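You operate a simulated robot arm through the tools that you are given. There is no shell and no other tool.

Carry out the task below with a simulated robot arm. There is one attempt and no reset: what you move stays moved.

## Task
Press the push bar three times. Then open the orange drawer, take the small blue rag and put it in the inside of the orange drawer, then shut the drawer. Then close the black drawer. Then put two of the blue tape rolls from the top of the heel bench on the bottom shelf of the tall trolley. Then take the sanding block and put it on the shelf under the heel bench. Then open the green drawer. The order counts.

Only the result counts: the job must be done as asked and must still hold three seconds after the hand-in. Knocking over, shifting, dropping, spilling or breaking anything else fails it.

## Robot
A 6-joint arm with a fingered hand on a trunk, on a base that moves. Base frame: it is fixed to the floor where the robot stands at the start and does not move with it; the origin is under the middle of the robot, x ahead of it, y to its left, z up. Lengths are in m, angles in rad, forces in N, time in s.
With the tool pointing down near the work surface it reaches from about 0.38 to 0.9 m from the robot's upright axis, wherever it stands. Its first joint turns from -2.897 to 2.897 rad. Places, roughly: black drawer [-1.9, -4.6, 0.7]; blue tape roll (7x7x4 cm) [-5, 1.4, 0.8]; blue tape roll (8x8x4 cm) [-4.9, 1.2, 0.8]; bottom shelf of the tall trolley [-3.4, 3.9, 0.4]; green drawer [-2.5, -4, 0.8]; inside of the orange drawer [-2.5, -4.7, 0.7]; orange drawer [-2.6, -4.7, 0.8]; push bar [0.7, -0.2, 1.3]; sanding block [-5.25, 1.5, 0.75]; shelf under the heel bench [-5.1, 1.4, 0.3]; small blue rag (6x5x4 cm) [-2.3, -4.3, 0.9]. Payload 5 kg.
The TCP is the grasp point between the finger pads, 0.036 m short of the fingertips. In the tool frame z runs along the fingers and y along their closing line. The gripper opens to 0.12 m; its body begins 0.042 m behind the TCP. The gripper is a hand of 4 fingers: y runs from the thumb to the fingers, the wrist lies at [-0.019, -0.123, -0.211] in the tool frame.
Orientation is that of the tool frame in the base frame, as a unit quaternion [x, y, z, w]. With the fingers straight down and the wrist toward the robot, the tool's x, y and z point along [0, 1, 0], [1, 0, 0] and [0, 0, -1] of the base frame.

## Interface
- The arm moves only by the tool jog_arm. Its arguments are lists of equal length, an entry for each row: "linear": the shift along the tool's x, y, z in mm, a list of three; "dr": the turn, a rotation vector about the tool's x, y, z in rad, a list of three. In form: {"linear": [[x, y, z], ...], "dr": [[wx, wy, wz], ...]}. A call has 1 to 20 rows; each row shifts and turns the commanded pose from where the row before left it, along the tool's axes as they then stand. A row lasts 0.2 s, in which the tool goes at most 0.05 m and 0.15 rad; a call with a longer step from one row to the next is refused whole. A pose out of reach is approached as far as the arm can. The call stops where the force on the tool passes 40 N (or 10 N more than at its start, if that is more) or the arm is blocked; 0.2 s more then pass. In this call time passes only in rows, and 0.2 s behind the last. The reply holds the time, the measured pose of the TCP, the force on the tool along the base axes, the opening and the grip force, in the units named above and with some noise, with the torque about the TCP (base axes, N m) and any sound that the robot's microphone picked up, and new pictures: "show" is both (left out), scene, wrist or none.
- Cameras (640 x 400 px; columns grow to the right, rows downward): "scene" is now at [0.1153, -0.03, 1.6068]; the picture's right is [-0.35, -0.94, -0.00], its down [-0.44, 0.17, -0.88] and it looks along [0.83, -0.31, -0.47] (base axes); focal length 269 px, centre (320, 200). "wrist" rides on the gripper at [0.073, -0.101, -0.142] in the tool frame; the picture's right is [-0.79, 0.29, -0.54], its down [-0.56, -0.70, 0.44] and it looks along [-0.25, 0.65, 0.71] (tool axes); focal length 280 px, centre (320, 200). There is no depth. A picture from a camera that has moved, and an enlarged one, comes with that camera's place and axes in the base frame and with its lens.
- move_column(by): slides the trunk up (or, below 0, down) by that many m; the arm and the scene camera ride with it, the base frame stays. It gives what a move gives, with no picture.
- steer(legs): drives the robot by 1 to 6 legs, each [ahead, turn to the left] in m and rad, along the robot's own axes; the way and the turn of a leg run together, so that a leg with both is an arc; at most 1.5 m and 3.142 rad a leg. The arm and the cameras ride along, it lands a little off, and it stops where it bumps. It gives what a move gives, and a new picture of the scene camera.
- set_fingers(index, middle, ring, thumb_bend, thumb_turn): sets how far each is bent, from 0 (flat) to 1 (curled in); at 0.3 the hand is open as for a grip, at 0.7 the pads meet at the TCP. One left out holds its place. A second passes; each finger stops where it meets its share of the squeeze, and holds until it gets a number again. It is the only way to open and close the hand. It gives what a move gives, with no picture; readings hold the bend of each and the force on the fingers (four entries, about 0 where the hand has none), thumb and palm. thumb_turn goes from beside the hand (0) to across from the fingers (1), as for a grip.
- pan_tilt(pan, tilt): turns the head with the scene camera to pan (to the left, within 1.501 rad either way) and tilt (down, from -0.506 to 1.204), counted from straight ahead of the robot. It gives what a move gives, and a new picture of the scene camera.
- enlarge(camera, box): a new picture of the part [left, top, right, bottom] of that camera's present view, enlarged. It takes no simulated time.
- finish_job(): hands the job in; it is judged then, once.

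Nothing tells you exact positions but the pictures and the camera data. Unless the task says otherwise, let go and move clear before handing in.

The tools are called by a JSON object that holds its "api" and its "payload". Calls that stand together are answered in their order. jog_arm: Moves the arm, as the interface text tells. Its arguments: {"type":"object","properties":{"linear":{"type":"array"},"dr":{"type":"array"},"show":{"type":"string","enum":["both","scene","wrist","none"]}},"required":["linear","dr"]} The other tools are called the same way: move_column (by) moves the trunk up or down; set_fingers (index, middle, ring, thumb_bend, thumb_turn) moves the fingers one by one; steer (legs) drives the base; pan_tilt (pan, tilt) turns the head that bears the scene camera; enlarge (camera, box) takes an enlarged picture of a part of a camera's view; finish_job () hands the job in.

At the start:

```text
time: 0.0
tool_pos: [0.5884, -0.4091, 1.1488]
orientation: [0.707, 0.707, 0.001, 0.001]
wrist_force: [0.2, 0.3, 0.3]
torque: [0.02, -0.01, 0.01]
gripper_width: 0.1199
gripper_force: 0.3
shape: jaw
bend: [0.3, 0.3, 0.3, 0.3, 0.98]
finger forces: [0.0, 0.1, 0.1, 0.0, 0.0, 0.1]
trunk travel left (down, up): [-0.592, 0.248]
robot x, y, heading: [-0.0012, 0.0014, 0.001]
head pan, tilt (commanded): [-0.361, 0.49]
```

scene: 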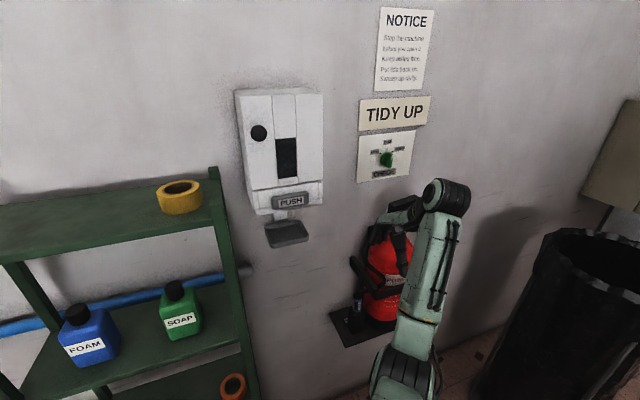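
wrist: 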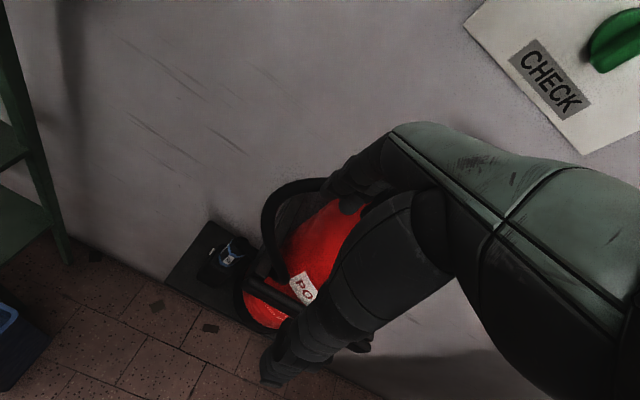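

I see a wall dispenser with a "PUSH" bar left of the centre of the scene picture, about where the push bar is listed (0.7, -0.2, 1.3). I'll look at it closely first.

{"api": "enlarge", "payload": {"camera": "scene", "box": [220, 80, 340, 260]}}

{"api": "pan_tilt", "payload": {"pan": -0.3, "tilt": 0.35}}

```text
2.22 times, centred on (280, 170) of scene
camera zoom: at [0.1153, -0.03, 1.6068], right [-0.35, -0.94, 0.0], down [-0.44, 0.17, -0.88], along [0.83, -0.31, -0.47], focal length 599 px, centre (409, 267)
```

zoom: 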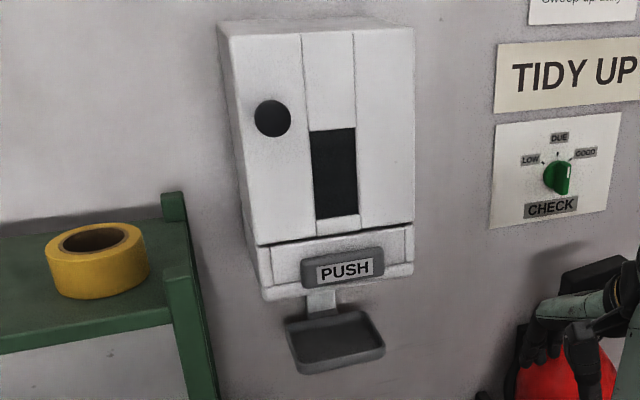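

```text
time: 0.7
tool_pos: [0.5884, -0.4085, 1.1487]
orientation: [0.708, 0.706, 0.001, 0.002]
wrist_force: [-0.4, 0.1, 0.2]
torque: [0.0, 0.0, -0.02]
gripper_width: 0.1194
gripper_force: 0.0
shape: jaw
bend: [0.3, 0.3, 0.3, 0.3, 0.98]
finger forces: [0.1, 0.0, 0.0, 0.1, 0.0, 0.1]
trunk travel left (down, up): [-0.592, 0.248]
robot x, y, heading: [0.0011, 0.0028, -0.0]
head pan, tilt (commanded): [-0.3, 0.351]
camera scene: at [0.1189, -0.0254, 1.6197], right [-0.3, -0.96, 0.0], down [-0.33, 0.1, -0.94], along [0.9, -0.28, -0.34], focal length 269 px, centre (320, 200)
```

scene: 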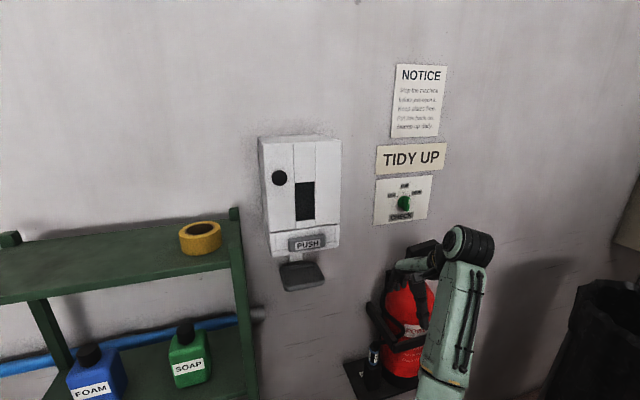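

The bar sits on the front of the dispenser, around (0.7, -0.17, 1.285), with a tray about 0.1 m under it. I'll raise the hand, move it left and turn the fingers to point at the wall.

{"api": "jog_arm", "payload": {"linear": [[40, -10, -30], [40, -10, -30], [40, -10, -30], [40, -10, -30], [40, -10, -30], [0, 0, 0], [0, 0, 0], [0, 0, 0], [0, 0, 0], [0, 0, 0], [0, 0, 0], [0, 0, 0], [0, 0, 0], [0, 0, 0], [0, 0, 0], [0, 0, 0]], "dr": [[0, 0, 0], [0, 0, 0], [0, 0, 0], [0, 0, 0], [0, 0, 0], [-0.1428, 0, 0], [-0.1428, 0, 0], [-0.1428, 0, 0], [-0.1428, 0, 0], [-0.1428, 0, 0], [-0.1428, 0, 0], [-0.1428, 0, 0], [-0.1428, 0, 0], [-0.1428, 0, 0], [-0.1428, 0, 0], [-0.1428, 0, 0]]}}

{"api": "set_fingers", "payload": {"index": 0.7, "middle": 0.7, "ring": 0.7, "thumb_bend": 0.7}}

```text
refused: row 1 steps farther than a row can; nothing moved
```

```text
time: 1.7
tool_pos: [0.5885, -0.4092, 1.1494]
orientation: [0.707, 0.707, 0.001, 0.001]
wrist_force: [-0.4, -0.1, 0.2]
torque: [-0.01, 0.02, 0.0]
gripper_width: 0.0058
gripper_force: 0.0
shape: fingers
bend: [0.7, 0.7, 0.7, 0.7, 0.98]
finger forces: [0.1, 0.1, 0.0, 0.0, 0.0, 0.1]
trunk travel left (down, up): [-0.592, 0.248]
robot x, y, heading: [0.001, 0.0002, 0.003]
head pan, tilt (commanded): [-0.3, 0.351]
```

The row was too long (norm just over 50 mm), so nothing moved but the fingers closed as wanted. I'll send the same path with shorter steps.

{"api": "jog_arm", "payload": {"linear": [[35, -8, -26], [35, -8, -26], [35, -8, -26], [35, -8, -26], [35, -8, -26], [35, -8, -20], [0, 0, 0], [0, 0, 0], [0, 0, 0], [0, 0, 0], [0, 0, 0], [0, 0, 0], [0, 0, 0], [0, 0, 0], [0, 0, 0], [0, 0, 0], [0, 0, 0]], "dr": [[0, 0, 0], [0, 0, 0], [0, 0, 0], [0, 0, 0], [0, 0, 0], [0, 0, 0], [-0.1428, 0, 0], [-0.1428, 0, 0], [-0.1428, 0, 0], [-0.1428, 0, 0], [-0.1428, 0, 0], [-0.1428, 0, 0], [-0.1428, 0, 0], [-0.1428, 0, 0], [-0.1428, 0, 0], [-0.1428, 0, 0], [-0.1428, 0, 0]]}}

```text
time: 5.3
tool_pos: [0.6918, -0.2837, 1.2012]
orientation: [0.5, 0.499, 0.499, 0.501]
wrist_force: [-0.2, -0.1, -0.1]
torque: [0.02, -0.02, 0.02]
gripper_width: 0.0054
gripper_force: 0.0
shape: fingers
bend: [0.7, 0.7, 0.7, 0.7, 0.98]
finger forces: [0.1, 0.0, 0.0, 0.0, 0.0, 0.1]
out of reach, approached as far as the arm can: row 1, 2, 3, 4, 5, 6
trunk travel left (down, up): [-0.592, 0.248]
robot x, y, heading: [0.0017, 0.0035, -0.0]
head pan, tilt (commanded): [-0.3, 0.351]
camera scene: at [0.1197, -0.0254, 1.6197], right [-0.3, -0.96, 0.0], down [-0.33, 0.1, -0.94], along [0.9, -0.28, -0.34], focal length 269 px, centre (320, 200)
camera wrist: at [0.5509, -0.2126, 1.0993], right [-0.54, -0.79, 0.29], down [0.44, -0.56, -0.7], along [0.71, -0.25, 0.65], focal length 280 px, centre (320, 200)
```

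scene: 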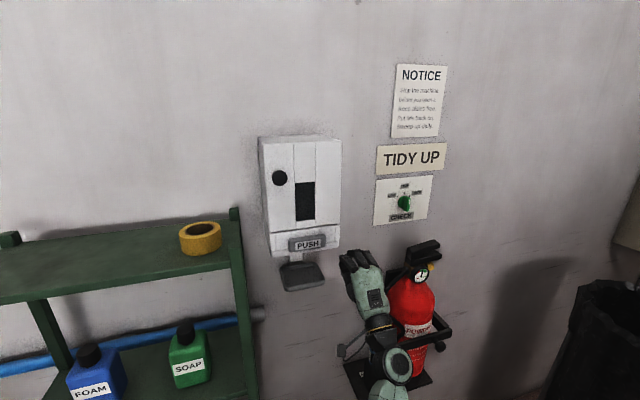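
wrist: 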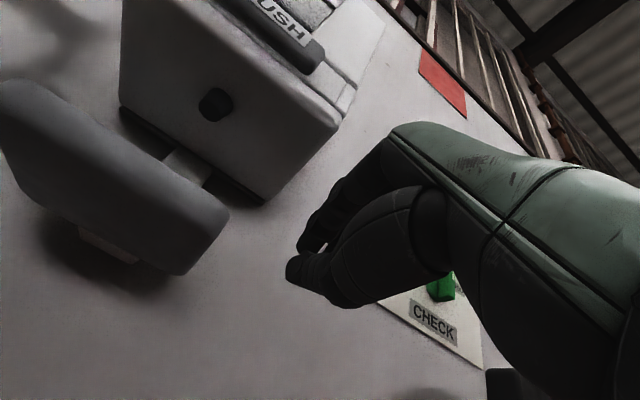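

The hand now points at the wall but beside the dispenser. Combining both views, the bar's face is at about (0.652, -0.161, 1.313), so I'll back off and line up in front of it.

{"api": "jog_arm", "payload": {"linear": [[0, 0, -40], [0, 0, -40], [0, 0, -42], [31, 28, 0], [31, 28, 0], [31, 28, 0], [30, 28, 0]], "dr": [[0, 0, 0], [0, 0, 0], [0, 0, 0], [0, 0, 0], [0, 0, 0], [0, 0, 0], [0, 0, 0]]}}

```text
time: 6.9
tool_pos: [0.5708, -0.1607, 1.313]
orientation: [0.5, 0.499, 0.5, 0.501]
wrist_force: [-0.2, -0.2, 0.7]
torque: [0.02, 0.0, 0.02]
gripper_width: 0.0053
gripper_force: 0.1
shape: fingers
bend: [0.7, 0.7, 0.7, 0.7, 0.98]
finger forces: [0.0, 0.0, 0.0, 0.0, 0.1, 0.0]
trunk travel left (down, up): [-0.592, 0.248]
robot x, y, heading: [0.0001, -0.0028, 0.001]
head pan, tilt (commanded): [-0.3, 0.351]
camera scene: at [0.1191, -0.024, 1.6197], right [-0.3, -0.96, 0.0], down [-0.33, 0.1, -0.94], along [0.9, -0.28, -0.34], focal length 269 px, centre (320, 200)
camera wrist: at [0.4284, -0.0876, 1.2112], right [-0.54, -0.79, 0.29], down [0.45, -0.56, -0.7], along [0.71, -0.25, 0.66], focal length 280 px, centre (320, 200)
```

scene: 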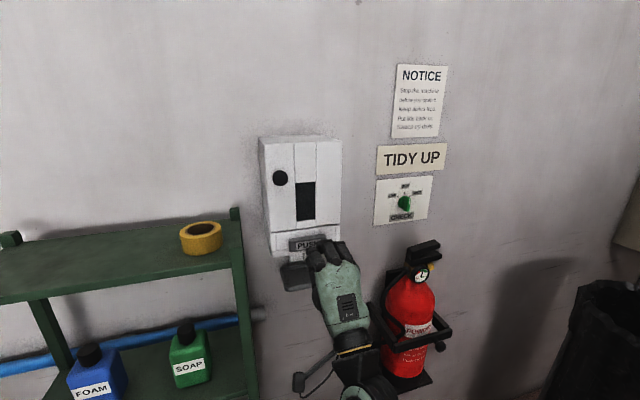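
wrist: 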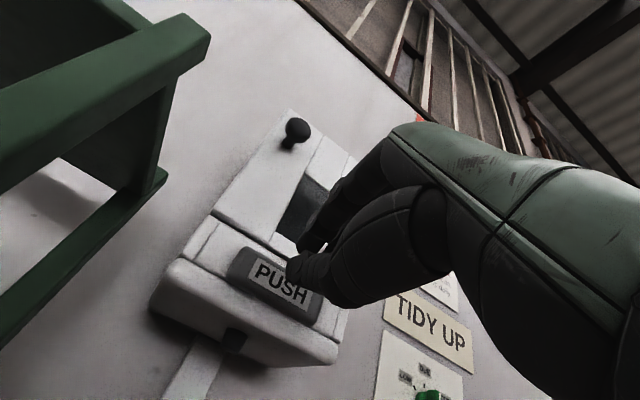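

The fingertips line up with the bar, and the wrist view confirms it at x ≈ 0.652. Now the first press, slowly, watching the force and any sound.

{"api": "jog_arm", "payload": {"linear": [[0, 0, 15], [0, 0, 15], [0, 0, 8], [0, 0, 5], [0, 0, 5], [0, 0, 5], [0, 0, 5], [0, 0, 5]], "dr": [[0, 0, 0], [0, 0, 0], [0, 0, 0], [0, 0, 0], [0, 0, 0], [0, 0, 0], [0, 0, 0], [0, 0, 0]], "show": "both"}}

```text
time: 8.6
tool_pos: [0.6205, -0.1636, 1.318]
orientation: [0.498, 0.496, 0.502, 0.504]
wrist_force: [-31.4, -0.3, -6.2]
torque: [-0.07, 0.86, 0.44]
gripper_width: 0.0096
gripper_force: 15.6
shape: fingers
bend: [0.7, 0.7, 0.7, 0.7, 0.97]
finger forces: [0.0, 0.1, 0.1, 0.1, 31.3, 0.1]
trunk travel left (down, up): [-0.592, 0.248]
robot x, y, heading: [0.0009, -0.0004, 0.002]
head pan, tilt (commanded): [-0.3, 0.351]
heard: click
stopped in row 8: the force on the tool passed its limit at 44 N (the readings are from after the stop); the commanded pose is now the measured one
camera scene: at [0.1109, -0.0256, 1.6201], right [-0.3, -0.95, 0.0], down [-0.32, 0.1, -0.94], along [0.9, -0.28, -0.34], focal length 269 px, centre (320, 200)
camera wrist: at [0.4797, -0.0909, 1.2147], right [-0.55, -0.79, 0.28], down [0.45, -0.56, -0.7], along [0.71, -0.26, 0.66], focal length 280 px, centre (320, 200)
```

scene: 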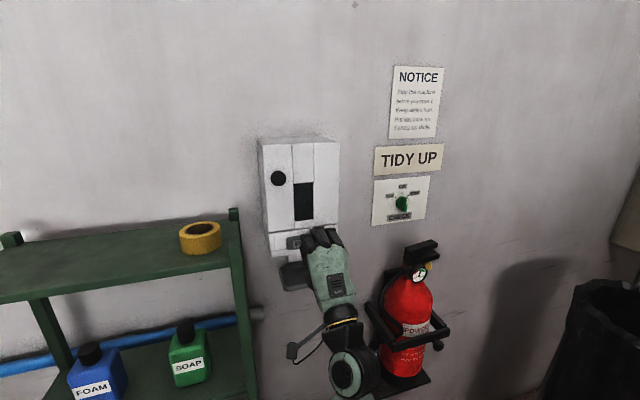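
wrist: 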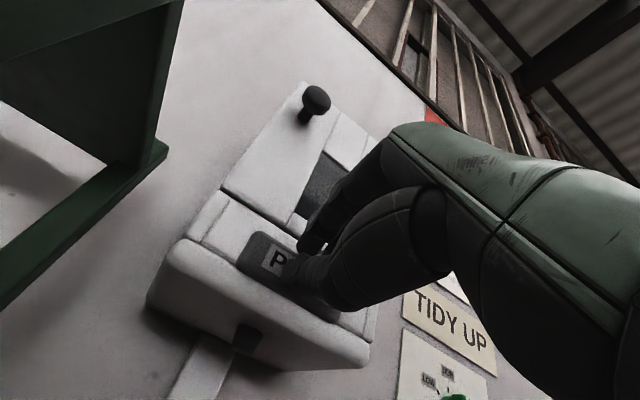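

One click was heard and the force rose at x ≈ 0.62, so the first press went through. I'll back fully off now so the bar can spring out.

{"api": "jog_arm", "payload": {"linear": [[0, 0, -15], [0, 0, -15], [0, 0, -20], [0, 0, 0], [0, 0, 0]], "dr": [[0, 0, 0], [0, 0, 0], [0, 0, 0], [0, 0, 0], [0, 0, 0]]}}

{"api": "enlarge", "payload": {"camera": "wrist", "box": [140, 60, 440, 380]}}

```text
time: 9.8
tool_pos: [0.578, -0.1628, 1.3151]
orientation: [0.499, 0.498, 0.501, 0.501]
wrist_force: [-0.9, -0.4, -0.3]
torque: [0.05, -0.01, 0.01]
gripper_width: 0.0055
gripper_force: 0.2
shape: fingers
bend: [0.7, 0.7, 0.7, 0.7, 0.98]
finger forces: [0.1, 0.1, 0.1, 0.0, 0.0, 0.0]
trunk travel left (down, up): [-0.592, 0.248]
robot x, y, heading: [0.0011, -0.0034, -0.001]
head pan, tilt (commanded): [-0.3, 0.351]
camera scene: at [0.1181, -0.0253, 1.6198], right [-0.3, -0.95, 0.0], down [-0.33, 0.1, -0.94], along [0.9, -0.28, -0.34], focal length 269 px, centre (320, 200)
camera wrist: at [0.4359, -0.0894, 1.2125], right [-0.55, -0.79, 0.28], down [0.45, -0.56, -0.7], along [0.71, -0.25, 0.66], focal length 280 px, centre (320, 200)
```

scene: 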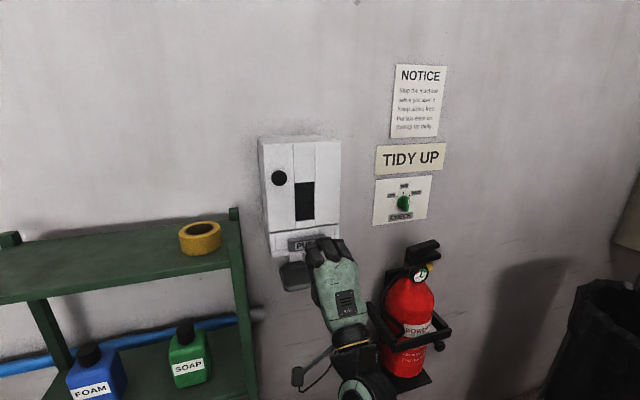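
wrist: 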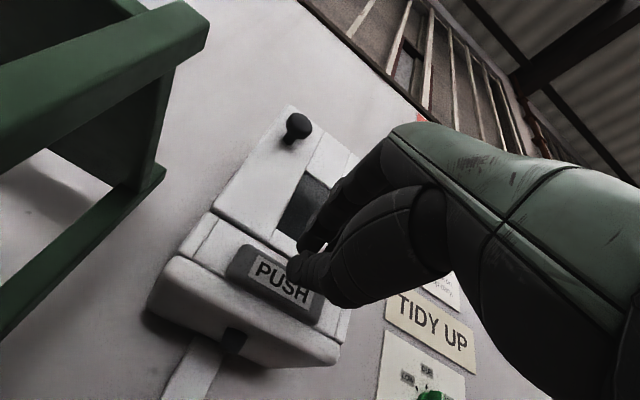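

```text
1.25 times, centred on (290, 220) of wrist
camera zoom: at [0.4359, -0.0894, 1.2125], right [-0.55, -0.79, 0.28], down [0.45, -0.56, -0.7], along [0.71, -0.25, 0.66], focal length 350 px, centre (358, 175)
```

zoom: 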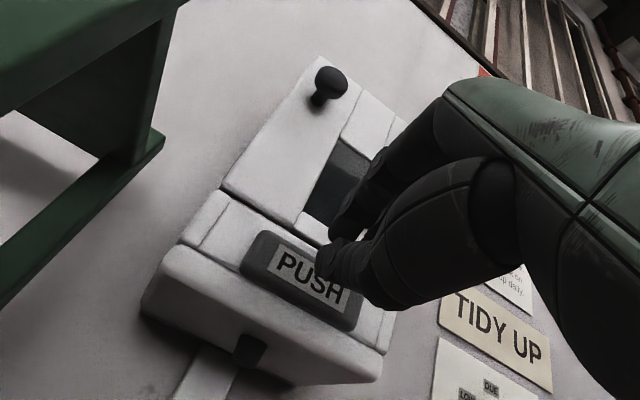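

The bar has sprung back out. Second press now.

{"api": "jog_arm", "payload": {"linear": [[0, -1, 15], [0, -1, 12], [0, 0, 6], [0, 0, 5], [0, 0, 5], [0, 0, 5], [0, 0, 5], [0, 0, 5]], "dr": [[0, 0, 0], [0, 0, 0], [0, 0, 0], [0, 0, 0], [0, 0, 0], [0, 0, 0], [0, 0, 0], [0, 0, 0]], "show": "none"}}

```text
time: 11.5
tool_pos: [0.6205, -0.1651, 1.3147]
orientation: [0.498, 0.495, 0.503, 0.504]
wrist_force: [-31.4, -0.3, -6.9]
torque: [-0.11, 0.85, 0.43]
gripper_width: 0.0094
gripper_force: 15.7
shape: fingers
bend: [0.7, 0.7, 0.7, 0.7, 0.97]
finger forces: [0.0, 0.0, 0.1, 0.0, 31.2, 0.0]
trunk travel left (down, up): [-0.592, 0.248]
robot x, y, heading: [-0.005, 0.0004, 0.0]
head pan, tilt (commanded): [-0.3, 0.351]
heard: click
stopped in row 8: the force on the tool passed its limit at 43 N (the readings are from after the stop); the commanded pose is now the measured one
```

The second click was heard. I'll back off to let the bar out again before the third press.

{"api": "jog_arm", "payload": {"linear": [[0, 0, -15], [0, 0, -15], [0, 0, -20], [0, 0, 0], [0, 0, 0]], "dr": [[0, 0, 0], [0, 0, 0], [0, 0, 0], [0, 0, 0], [0, 0, 0]], "show": "wrist"}}

```text
time: 12.7
tool_pos: [0.5779, -0.1633, 1.312]
orientation: [0.498, 0.497, 0.502, 0.502]
wrist_force: [0.2, -0.3, 0.5]
torque: [-0.01, -0.03, 0.01]
gripper_width: 0.0049
gripper_force: 0.0
shape: fingers
bend: [0.7, 0.7, 0.7, 0.7, 0.97]
finger forces: [0.0, 0.1, 0.1, 0.0, 0.0, 0.1]
trunk travel left (down, up): [-0.592, 0.248]
robot x, y, heading: [0.001, 0.0003, -0.0]
head pan, tilt (commanded): [-0.3, 0.351]
camera wrist: at [0.436, -0.09, 1.2108], right [-0.55, -0.79, 0.28], down [0.45, -0.56, -0.7], along [0.71, -0.25, 0.66], focal length 280 px, centre (320, 200)
```

wrist: 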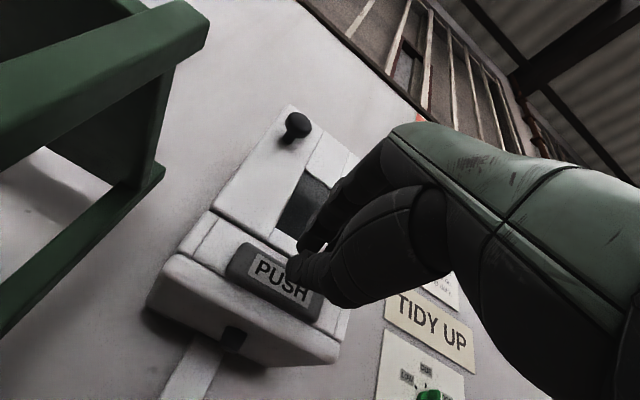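

The bar is out once more. Third press now.

{"api": "jog_arm", "payload": {"linear": [[0, -1, 15], [0, 0, 12], [0, 0, 6], [0, 0, 5], [0, 0, 5], [0, 0, 5], [0, 0, 5], [0, 0, 5]], "dr": [[0, 0, 0], [0, 0, 0], [0, 0, 0], [0, 0, 0], [0, 0, 0], [0, 0, 0], [0, 0, 0], [0, 0, 0]], "show": "none"}}

```text
time: 14.3
tool_pos: [0.6194, -0.1648, 1.3153]
orientation: [0.498, 0.494, 0.503, 0.505]
wrist_force: [-30.5, 0.5, -7.0]
torque: [-0.1, 0.8, 0.43]
gripper_width: 0.0088
gripper_force: 15.5
shape: fingers
bend: [0.7, 0.7, 0.7, 0.7, 0.97]
finger forces: [0.1, 0.0, 0.2, 0.0, 30.9, 0.0]
trunk travel left (down, up): [-0.592, 0.248]
robot x, y, heading: [-0.0025, -0.001, -0.006]
head pan, tilt (commanded): [-0.3, 0.351]
heard: click
stopped in row 8: the force on the tool passed its limit at 43 N (the readings are from after the stop); the commanded pose is now the measured one
```

Three clicks in all, so the pressing is done. I'll back off well clear, open the hand and turn it to point down again for travel.

{"api": "jog_arm", "payload": {"linear": [[0, 0, -20], [0, 0, -40], [0, 0, -40], [0, 0, -20], [0, 0, 0], [0, 0, 0], [0, 0, 0], [0, 0, 0], [0, 0, 0], [0, 0, 0], [0, 0, 0], [0, 0, 0], [0, 0, 0], [0, 0, 0], [0, 0, 0]], "dr": [[0, 0, 0], [0, 0, 0], [0, 0, 0], [0, 0, 0], [0.143, 0, 0], [0.143, 0, 0], [0.143, 0, 0], [0.143, 0, 0], [0.143, 0, 0], [0.143, 0, 0], [0.143, 0, 0], [0.143, 0, 0], [0.143, 0, 0], [0.143, 0, 0], [0.143, 0, 0]], "show": "scene"}}

{"api": "set_fingers", "payload": {"index": 0.3, "middle": 0.3, "ring": 0.3, "thumb_bend": 0.3}}

{"api": "pan_tilt", "payload": {"pan": -1.5, "tilt": 0.25}}

```text
time: 17.3
tool_pos: [0.6332, -0.2623, 1.2053]
orientation: [0.702, 0.707, 0.06, 0.064]
wrist_force: [-6.7, -1.5, 1.4]
torque: [0.06, -0.45, 0.09]
gripper_width: 0.0053
gripper_force: 3.9
shape: fingers
bend: [0.7, 0.7, 0.7, 0.7, 0.98]
finger forces: [8.1, 0.0, 0.1, 0.1, 0.0, 0.0]
out of reach, approached as far as the arm can: row 5, 6, 7, 11, 12, 13, 14, 15
trunk travel left (down, up): [-0.592, 0.248]
robot x, y, heading: [-0.0017, 0.0034, -0.004]
head pan, tilt (commanded): [-0.3, 0.351]
stopped in row 15: the force on the tool passed its limit at 111 N (the readings are from after the stop); the commanded pose is now the measured one
camera scene: at [0.1133, -0.0254, 1.62], right [-0.3, -0.95, 0.0], down [-0.33, 0.1, -0.94], along [0.9, -0.28, -0.34], focal length 269 px, centre (320, 200)
```

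scene: 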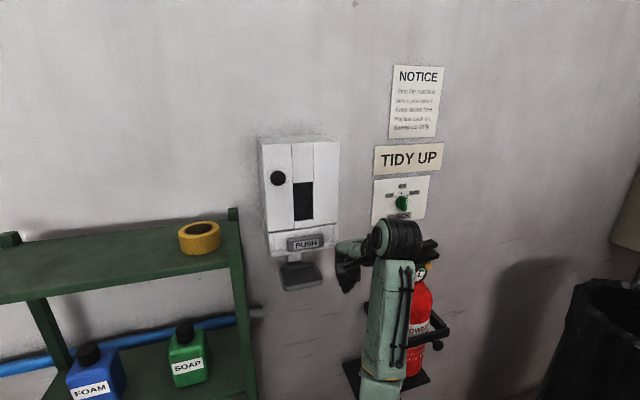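

```text
time: 17.5
tool_pos: [0.6312, -0.265, 1.2041]
orientation: [0.703, 0.706, 0.058, 0.062]
wrist_force: [-10.4, -3.1, -6.6]
torque: [0.05, -0.43, 0.08]
gripper_width: 0.0843
gripper_force: 5.5
shape: fingers
bend: [0.44, 0.43, 0.43, 0.43, 0.98]
finger forces: [11.0, 0.0, 0.0, 0.1, 0.1, 0.0]
trunk travel left (down, up): [-0.592, 0.248]
robot x, y, heading: [0.0012, 0.0001, -0.004]
head pan, tilt (commanded): [-0.3, 0.351]
stopped: the force on the tool passed its limit at 44 N (the readings are from after the stop); the commanded pose is now the measured one
```

```text
time: 18.9
tool_pos: [0.6325, -0.2677, 1.2036]
orientation: [0.703, 0.706, 0.059, 0.062]
wrist_force: [-22.2, -8.1, -17.8]
torque: [0.25, -0.93, 0.1]
gripper_width: 0.1198
gripper_force: 14.1
shape: fingers
bend: [0.33, 0.3, 0.3, 0.3, 0.98]
finger forces: [28.1, 0.0, 0.0, 0.0, 0.1, 0.0]
trunk travel left (down, up): [-0.592, 0.248]
robot x, y, heading: [-0.0005, -0.0018, -0.006]
head pan, tilt (commanded): [-1.499, 0.25]
camera scene: at [0.031, -0.0946, 1.629], right [-1.0, -0.07, 0.0], down [-0.01, 0.25, -0.97], along [0.07, -0.97, -0.25], focal length 269 px, centre (320, 200)
```

scene: 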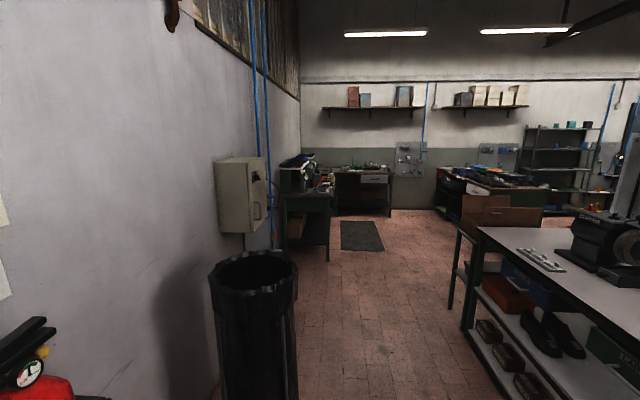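

The retreat ran near the arm's inner reach limit and the arm drifted out until a finger touched something. Before moving I'll look at what the hand is touching.

{"api": "pan_tilt", "payload": {"pan": -0.35, "tilt": 0.5}}

{"api": "enlarge", "payload": {"camera": "scene", "box": [240, 80, 480, 320]}}

{"api": "enlarge", "payload": {"camera": "wrist", "box": [0, 0, 640, 400]}}

```text
time: 20.3
tool_pos: [0.6316, -0.2675, 1.2059]
orientation: [0.702, 0.707, 0.06, 0.062]
wrist_force: [-23.5, -9.6, -19.1]
torque: [0.33, -0.93, 0.11]
gripper_width: 0.1194
gripper_force: 15.3
shape: fingers
bend: [0.33, 0.3, 0.3, 0.3, 0.98]
finger forces: [30.0, 0.1, 0.0, 0.0, 0.1, 0.0]
trunk travel left (down, up): [-0.592, 0.248]
robot x, y, heading: [-0.006, -0.0003, -0.007]
head pan, tilt (commanded): [-0.351, 0.499]
camera scene: at [0.11, -0.0336, 1.6062], right [-0.35, -0.94, 0.0], down [-0.45, 0.17, -0.88], along [0.82, -0.31, -0.48], focal length 269 px, centre (320, 200)
```

scene: 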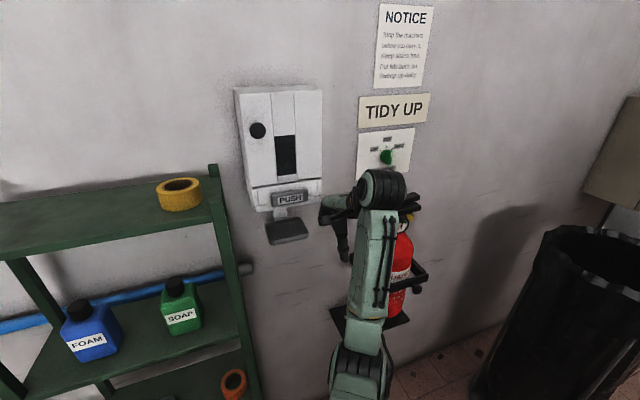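

```text
1.67 times, centred on (360, 200) of scene
camera zoom: at [0.11, -0.0336, 1.6062], right [-0.35, -0.94, 0.0], down [-0.45, 0.17, -0.88], along [0.82, -0.31, -0.48], focal length 449 px, centre (253, 200)
```

zoom: 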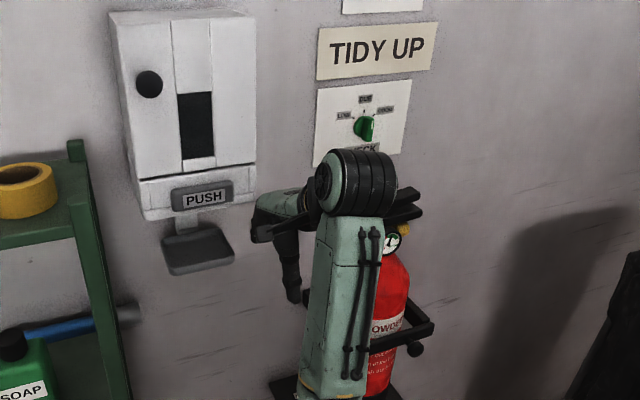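

```text
1.00 times, centred on (320, 200) of wrist (not enlarged: the box is as wide or as high as the picture)
camera zoom: at [0.5071, -0.195, 1.3276], right [0.2, -0.79, 0.59], down [-0.61, -0.57, -0.55], along [0.77, -0.25, -0.59], focal length 280 px, centre (320, 200)
```

zoom: 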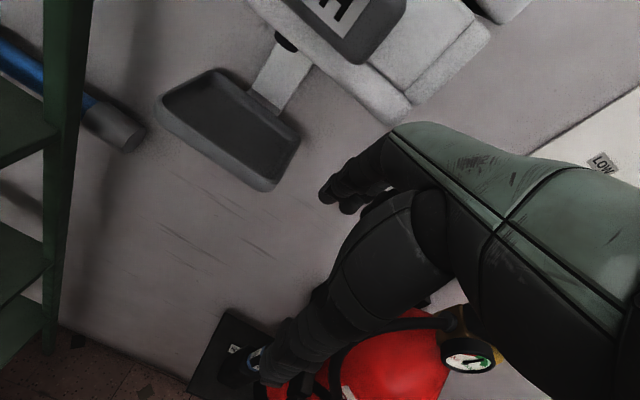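

The index finger is pressing on the lower right corner of the dispenser; nothing looks moved. I'll ease back away from the wall and down a little, toward the starting pose, which was free.

{"api": "jog_arm", "payload": {"linear": [[-3, -12, 6], [-5, -20, 10], [-5, -20, 10], [-20, -10, 10], [-25, -10, 10], [-25, -5, 10]], "dr": [[0, 0, 0], [0, 0, 0], [0, 0, 0], [0, 0, 0], [0.06, 0, 0], [0.06, 0, 0]], "show": "both"}}

```text
time: 21.7
tool_pos: [0.5816, -0.3561, 1.1239]
orientation: [0.704, 0.709, 0.016, 0.021]
wrist_force: [-0.4, 0.1, 0.6]
torque: [0.0, 0.04, 0.02]
gripper_width: 0.1229
gripper_force: 0.0
shape: fingers
bend: [0.3, 0.3, 0.3, 0.3, 0.98]
finger forces: [0.1, 0.0, 0.0, 0.1, 0.1, 0.0]
out of reach, approached as far as the arm can: row 1, 2, 5, 6
trunk travel left (down, up): [-0.592, 0.248]
robot x, y, heading: [-0.0059, 0.0006, -0.009]
head pan, tilt (commanded): [-0.351, 0.499]
camera scene: at [0.1139, -0.0305, 1.606], right [-0.35, -0.94, 0.0], down [-0.45, 0.17, -0.88], along [0.82, -0.31, -0.48], focal length 269 px, centre (320, 200)
camera wrist: at [0.4732, -0.2836, 1.2607], right [0.27, -0.78, 0.56], down [-0.67, -0.57, -0.48], along [0.69, -0.25, -0.68], focal length 280 px, centre (320, 200)
```

scene: 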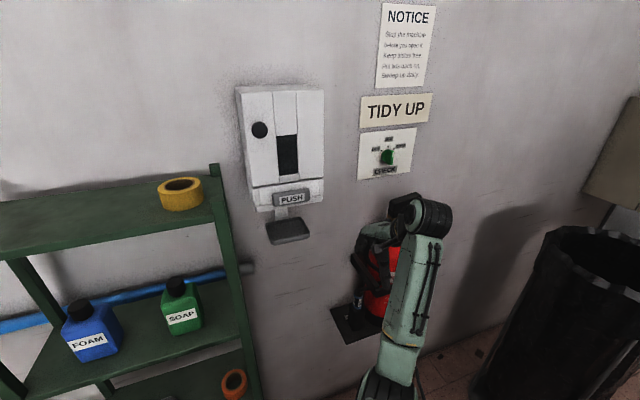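
wrist: 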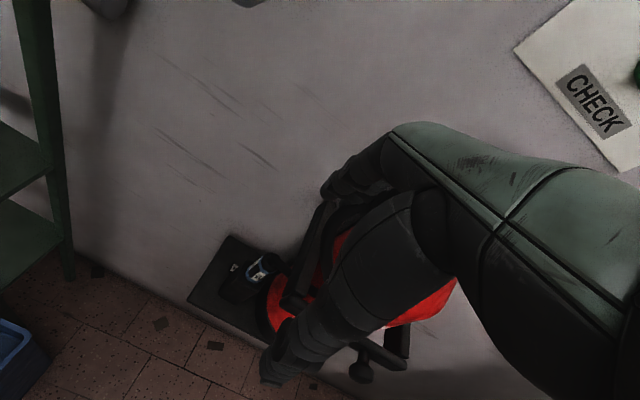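

The hand is free and everything stands as before. I'll tuck the arm in close for driving and look toward the drawers.

{"api": "jog_arm", "payload": {"linear": [[28, -30, 8], [28, -30, 8], [28, -30, 8], [28, -30, 8], [28, -25, 5]], "dr": [[0, 0, 0], [0, 0, 0], [0, 0, 0], [0, 0, 0], [0, 0, 0]], "show": "none"}}

{"api": "pan_tilt", "payload": {"pan": -1.5, "tilt": 0.25}}

{"api": "enlarge", "payload": {"camera": "scene", "box": [400, 110, 640, 260]}}

{"api": "pan_tilt", "payload": {"pan": 1.5, "tilt": 0.25}}

```text
time: 22.9
tool_pos: [0.4845, -0.2387, 1.0134]
orientation: [0.704, 0.709, 0.016, 0.023]
wrist_force: [0.8, 0.1, 0.9]
torque: [-0.05, -0.01, 0.01]
gripper_width: 0.1232
gripper_force: 0.1
shape: fingers
bend: [0.3, 0.3, 0.3, 0.3, 0.98]
finger forces: [0.0, 0.0, 0.0, 0.1, 0.0, 0.0]
out of reach, approached as far as the arm can: row 1, 2, 3, 4, 5
trunk travel left (down, up): [-0.592, 0.248]
robot x, y, heading: [-0.0025, 0.0016, -0.002]
head pan, tilt (commanded): [-0.351, 0.499]
```

```text
time: 24.3
tool_pos: [0.4864, -0.2407, 1.0127]
orientation: [0.704, 0.71, 0.016, 0.022]
wrist_force: [0.9, 0.6, -0.2]
torque: [-0.02, 0.02, 0.02]
gripper_width: 0.1235
gripper_force: 0.0
shape: fingers
bend: [0.3, 0.3, 0.3, 0.3, 0.98]
finger forces: [0.0, 0.0, 0.0, 0.1, 0.1, 0.1]
trunk travel left (down, up): [-0.592, 0.248]
robot x, y, heading: [-0.0012, 0.0014, -0.005]
head pan, tilt (commanded): [-1.499, 0.25]
camera scene: at [0.0341, -0.0911, 1.6292], right [-1.0, -0.07, 0.0], down [-0.02, 0.25, -0.97], along [0.07, -0.97, -0.25], focal length 269 px, centre (320, 200)
```

scene: 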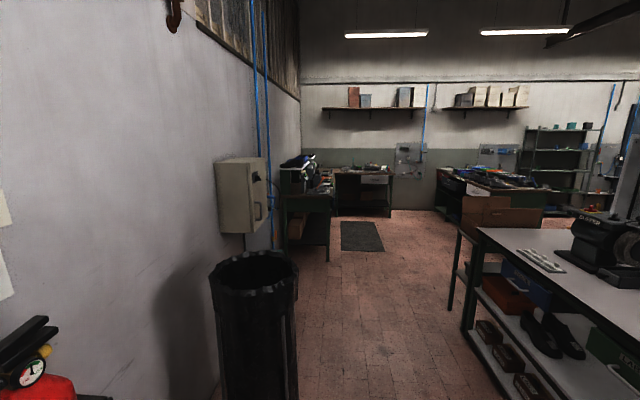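

```text
2.67 times, centred on (520, 185) of scene
camera zoom: at [0.0341, -0.0911, 1.6292], right [-1.0, -0.07, 0.0], down [-0.02, 0.25, -0.97], along [0.07, -0.97, -0.25], focal length 718 px, centre (-213, 240)
```

zoom: 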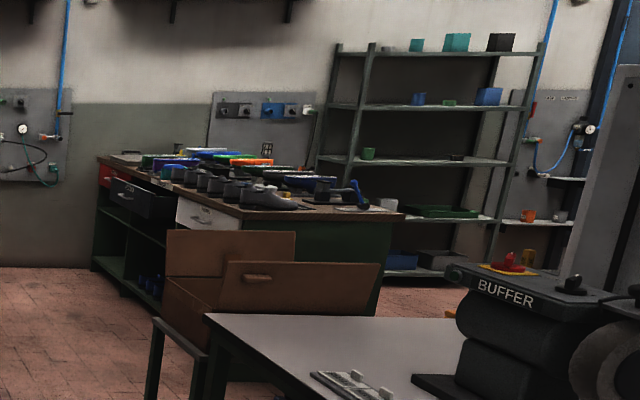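

```text
time: 26.9
tool_pos: [0.4851, -0.2402, 1.0125]
orientation: [0.705, 0.709, 0.017, 0.022]
wrist_force: [-0.2, -1.1, -0.3]
torque: [-0.01, -0.03, -0.04]
gripper_width: 0.1234
gripper_force: 0.0
shape: fingers
bend: [0.3, 0.3, 0.3, 0.3, 0.98]
finger forces: [0.0, 0.1, 0.1, 0.1, 0.0, 0.1]
trunk travel left (down, up): [-0.592, 0.248]
robot x, y, heading: [-0.0039, -0.0019, -0.008]
head pan, tilt (commanded): [1.499, 0.25]
camera scene: at [0.035, 0.0951, 1.6292], right [1.0, -0.08, 0.0], down [-0.02, -0.25, -0.97], along [0.07, 0.97, -0.25], focal length 269 px, centre (320, 200)
```

scene: 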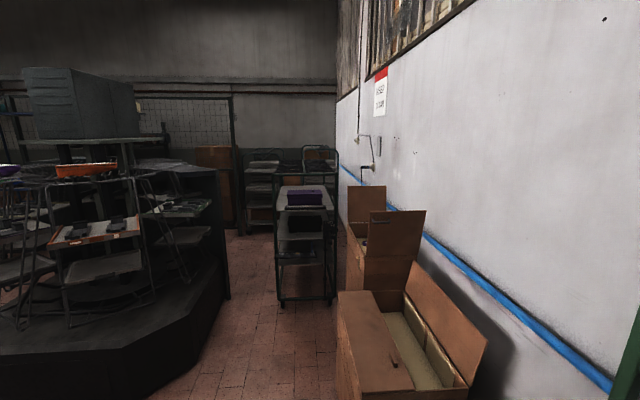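

The island bench with the drawers stands around x -1.9 to -2.6, y -3.5 to -5; its +x side has the open black drawer, so the orange and green ones should be on its far (-x) side. I'll turn right and drive down the aisle, looking as I go.

{"api": "steer", "payload": {"legs": [[0, -1.68], [1.2, 0]]}}

{"api": "pan_tilt", "payload": {"pan": 0.3, "tilt": 0.25}}

{"api": "pan_tilt", "payload": {"pan": -0.6, "tilt": 0.25}}

```text
time: 38.3
tool_pos: [-0.4219, -1.6278, 1.014]
orientation: [0.998, -0.048, -0.006, 0.028]
wrist_force: [-0.1, 0.4, 0.7]
torque: [0.0, 0.03, 0.01]
gripper_width: 0.1232
gripper_force: 0.1
shape: fingers
bend: [0.3, 0.3, 0.3, 0.3, 0.98]
finger forces: [0.0, 0.0, 0.1, 0.0, 0.0, 0.0]
trunk travel left (down, up): [-0.592, 0.248]
robot x, y, heading: [-0.1314, -1.1669, -1.677]
head pan, tilt (commanded): [1.499, 0.25]
camera scene: at [-0.0454, -1.211, 1.6292], right [-0.18, -0.98, 0.0], down [-0.24, 0.04, -0.97], along [0.95, -0.17, -0.25], focal length 269 px, centre (320, 200)
```

scene: 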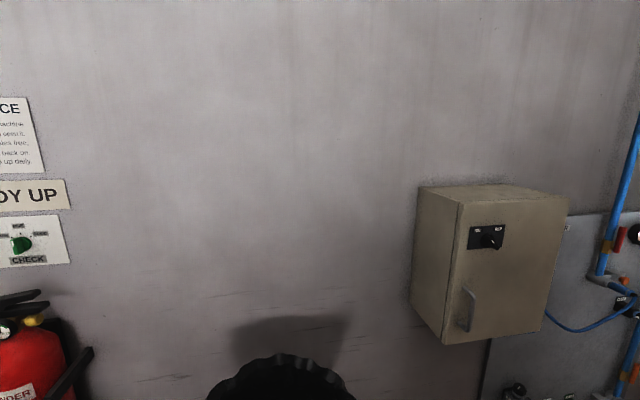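

```text
time: 39.7
tool_pos: [-0.4228, -1.6276, 1.0119]
orientation: [0.998, -0.048, -0.004, 0.027]
wrist_force: [0.0, -0.2, -1.0]
torque: [-0.01, 0.03, 0.0]
gripper_width: 0.1233
gripper_force: 0.0
shape: fingers
bend: [0.3, 0.3, 0.3, 0.3, 0.98]
finger forces: [0.0, 0.1, 0.0, 0.0, 0.1, 0.0]
trunk travel left (down, up): [-0.592, 0.248]
robot x, y, heading: [-0.1357, -1.1663, -1.679]
head pan, tilt (commanded): [0.3, 0.25]
camera scene: at [-0.1192, -1.2859, 1.6292], right [-0.98, -0.19, 0.0], down [-0.05, 0.24, -0.97], along [0.19, -0.95, -0.25], focal length 269 px, centre (320, 200)
```

scene: 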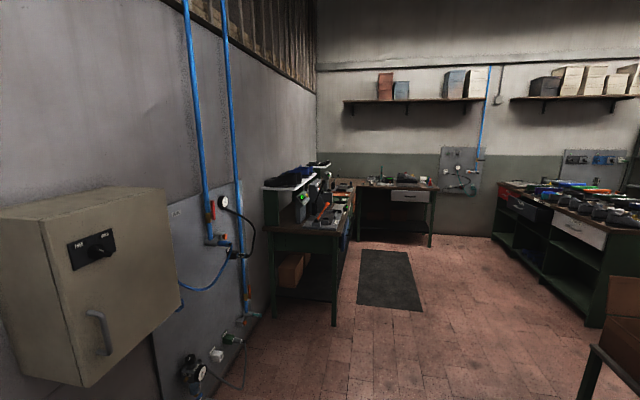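

```text
time: 40.9
tool_pos: [-0.422, -1.627, 1.0122]
orientation: [0.998, -0.048, -0.005, 0.027]
wrist_force: [-0.6, -0.1, -0.1]
torque: [-0.01, 0.01, 0.01]
gripper_width: 0.1233
gripper_force: 0.0
shape: fingers
bend: [0.3, 0.3, 0.3, 0.3, 0.98]
finger forces: [0.0, 0.0, 0.0, 0.0, 0.0, 0.0]
trunk travel left (down, up): [-0.592, 0.248]
robot x, y, heading: [-0.1346, -1.1658, -1.675]
head pan, tilt (commanded): [-0.6, 0.25]
camera scene: at [-0.1979, -1.2653, 1.6292], right [-0.76, 0.65, 0.0], down [0.16, 0.19, -0.97], along [-0.63, -0.74, -0.25], focal length 269 px, centre (320, 200)
```

scene: 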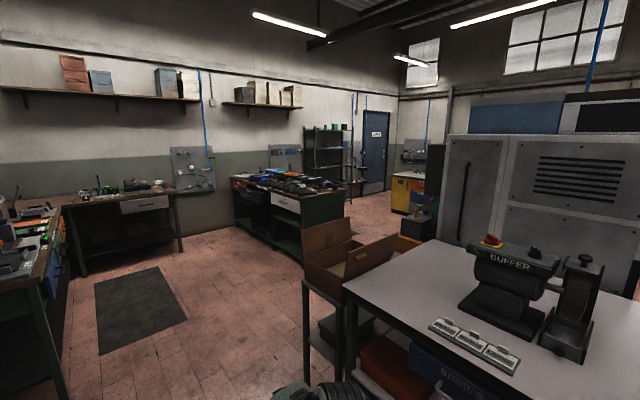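

I now have an overview: the island bench is about x -2.0 to -2.85, y -3.8 to -5.5, with a gap of about 1.2 m between it and the cardboard box stand. I'll drive to about (-0.5, -3.1) and look again.

{"api": "steer", "payload": {"legs": [[0.95, -0.1], [0.95, 0.0]]}}

{"api": "pan_tilt", "payload": {"pan": -0.7, "tilt": 0.35}}

{"api": "enlarge", "payload": {"camera": "scene", "box": [160, 80, 480, 280]}}

{"api": "pan_tilt", "payload": {"pan": -1.45, "tilt": 0.35}}

```text
time: 51.4
tool_pos: [-0.803, -3.4751, 1.0131]
orientation: [0.995, -0.092, -0.006, 0.027]
wrist_force: [-0.3, -0.3, -0.1]
torque: [0.01, -0.01, -0.01]
gripper_width: 0.1232
gripper_force: 0.0
shape: fingers
bend: [0.3, 0.3, 0.3, 0.3, 0.98]
finger forces: [0.0, 0.1, 0.0, 0.1, 0.1, 0.1]
trunk travel left (down, up): [-0.592, 0.248]
robot x, y, heading: [-0.4752, -3.0428, -1.767]
head pan, tilt (commanded): [-0.6, 0.25]
camera scene: at [-0.547, -3.1336, 1.6292], right [-0.7, 0.71, 0.0], down [0.18, 0.17, -0.97], along [-0.69, -0.68, -0.25], focal length 269 px, centre (320, 200)
```

scene: 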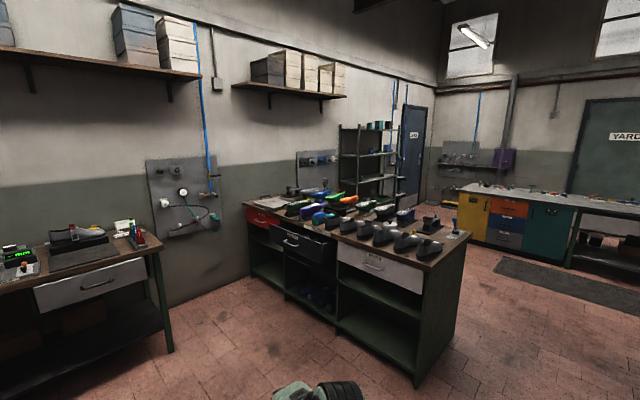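

```text
time: 52.0
tool_pos: [-0.8026, -3.4741, 1.0125]
orientation: [0.995, -0.092, -0.006, 0.027]
wrist_force: [0.8, -0.4, 0.9]
torque: [-0.02, 0.02, -0.02]
gripper_width: 0.1229
gripper_force: 0.1
shape: fingers
bend: [0.3, 0.3, 0.3, 0.3, 0.98]
finger forces: [0.0, 0.1, 0.0, 0.0, 0.0, 0.0]
trunk travel left (down, up): [-0.592, 0.248]
robot x, y, heading: [-0.4746, -3.0419, -1.761]
head pan, tilt (commanded): [-0.7, 0.351]
camera scene: at [-0.5529, -3.1263, 1.6198], right [-0.63, 0.78, 0.0], down [0.27, 0.21, -0.94], along [-0.73, -0.59, -0.34], focal length 269 px, centre (320, 200)
```

scene: 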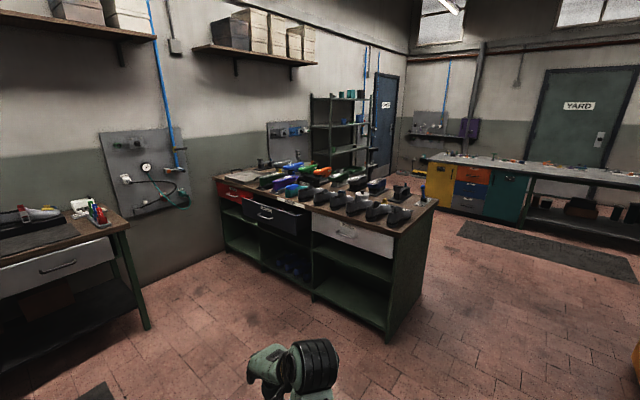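

```text
2.00 times, centred on (320, 180) of scene
camera zoom: at [-0.5529, -3.1263, 1.6198], right [-0.63, 0.78, 0.0], down [0.27, 0.21, -0.94], along [-0.73, -0.59, -0.34], focal length 539 px, centre (320, 240)
```

zoom: 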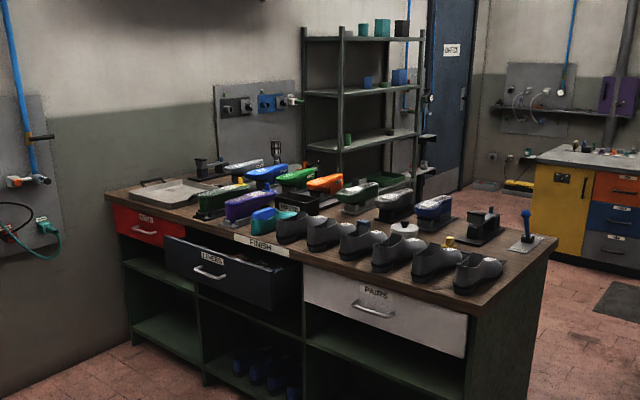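

```text
time: 53.1
tool_pos: [-0.8024, -3.4746, 1.0146]
orientation: [0.995, -0.091, -0.005, 0.027]
wrist_force: [0.6, 0.1, 0.0]
torque: [-0.05, -0.01, 0.02]
gripper_width: 0.1234
gripper_force: 0.0
shape: fingers
bend: [0.3, 0.3, 0.3, 0.3, 0.98]
finger forces: [0.0, 0.0, 0.1, 0.1, 0.1, 0.0]
trunk travel left (down, up): [-0.592, 0.248]
robot x, y, heading: [-0.4762, -3.0434, -1.766]
head pan, tilt (commanded): [-1.45, 0.351]
camera scene: at [-0.5731, -3.0611, 1.6197], right [0.07, 1.0, 0.0], down [0.34, -0.03, -0.94], along [-0.94, 0.07, -0.34], focal length 269 px, centre (320, 200)
```

scene: 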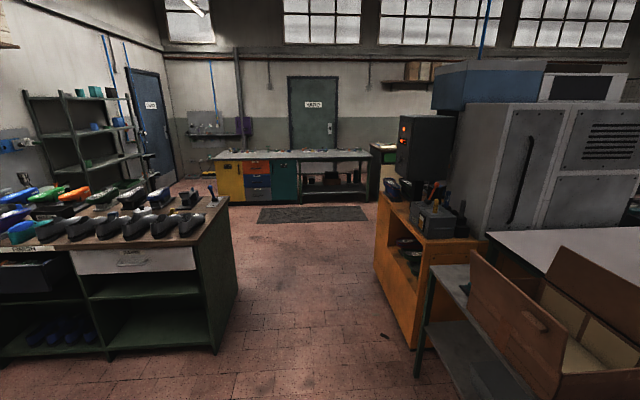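

The way between the island (near end at y ≈ -3.67) and the orange cabinet (front at y ≈ -2.33) is open. I'll turn to face -x and drive through along y ≈ -3.05.

{"api": "steer", "payload": {"legs": [[0, -1.376], [1.45, 0], [1.35, 0]]}}

{"api": "pan_tilt", "payload": {"pan": 1.4, "tilt": 0.4}}

```text
time: 72.1
tool_pos: [-3.754, -2.7612, 1.0136]
orientation: [-0.704, 0.71, 0.022, -0.017]
wrist_force: [-0.4, -0.3, 0.0]
torque: [0.03, 0.0, 0.02]
gripper_width: 0.1231
gripper_force: 0.1
shape: fingers
bend: [0.3, 0.3, 0.3, 0.3, 0.98]
finger forces: [0.0, 0.1, 0.0, 0.0, 0.0, 0.0]
trunk travel left (down, up): [-0.592, 0.248]
robot x, y, heading: [-3.2683, -3.0144, 3.121]
head pan, tilt (commanded): [-1.45, 0.351]
camera scene: at [-3.3097, -2.9135, 1.6197], right [0.99, 0.1, 0.0], down [0.03, -0.34, -0.94], along [-0.09, 0.93, -0.34], focal length 269 px, centre (320, 200)
```

scene: 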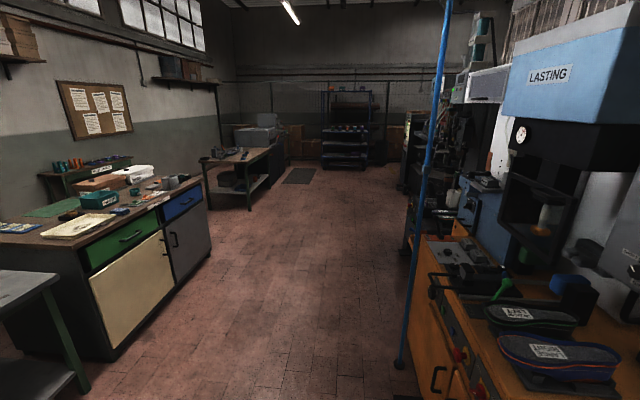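

```text
time: 74.6
tool_pos: [-3.7546, -2.763, 1.0127]
orientation: [-0.704, 0.71, 0.021, -0.016]
wrist_force: [-0.4, -1.1, 0.2]
torque: [0.02, -0.03, 0.03]
gripper_width: 0.1231
gripper_force: 0.0
shape: fingers
bend: [0.3, 0.3, 0.3, 0.3, 0.98]
finger forces: [0.0, 0.0, 0.0, 0.0, 0.1, 0.1]
trunk travel left (down, up): [-0.592, 0.248]
robot x, y, heading: [-3.2736, -3.0086, 3.119]
head pan, tilt (commanded): [1.4, 0.4]
camera scene: at [-3.3178, -3.0971, 1.6152], right [-0.98, 0.19, 0.0], down [0.07, 0.38, -0.92], along [-0.17, -0.9, -0.39], focal length 269 px, centre (320, 200)
```

scene: 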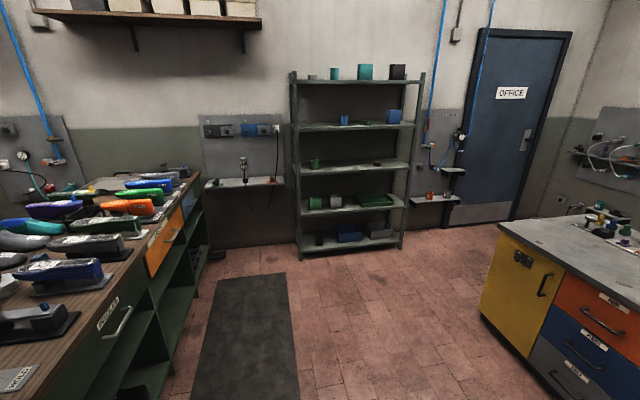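

I'm now on the far side of the island and see its -x face: an orange drawer, a blue one beyond it, and a dark-green front with a label nearer to me. Let me enlarge it.

{"api": "enlarge", "payload": {"camera": "scene", "box": [0, 150, 240, 300]}}

{"api": "enlarge", "payload": {"camera": "scene", "box": [0, 250, 240, 400]}}

```text
2.67 times, centred on (120, 225) of scene
camera zoom: at [-3.3178, -3.0971, 1.6152], right [-0.98, 0.19, 0.0], down [0.07, 0.38, -0.92], along [-0.17, -0.9, -0.39], focal length 718 px, centre (853, 133)
```

zoom: 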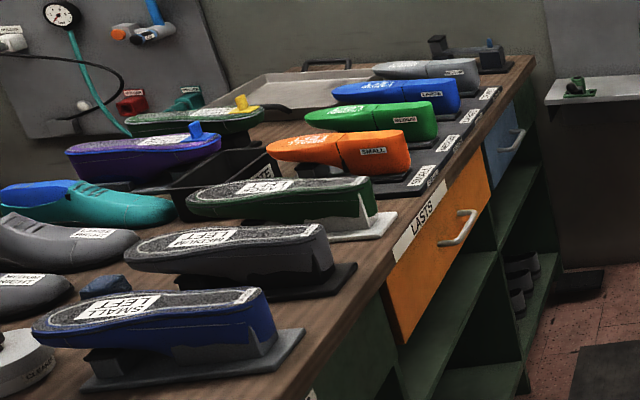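

```text
2.67 times, centred on (120, 325) of scene
camera zoom: at [-3.3178, -3.0971, 1.6152], right [-0.98, 0.19, 0.0], down [0.07, 0.38, -0.92], along [-0.17, -0.9, -0.39], focal length 718 px, centre (853, -133)
```

zoom: 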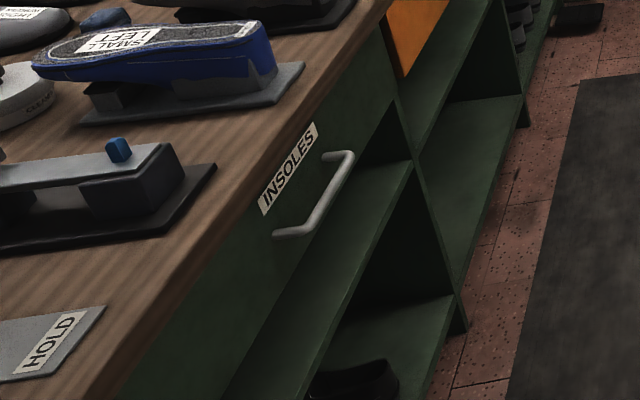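

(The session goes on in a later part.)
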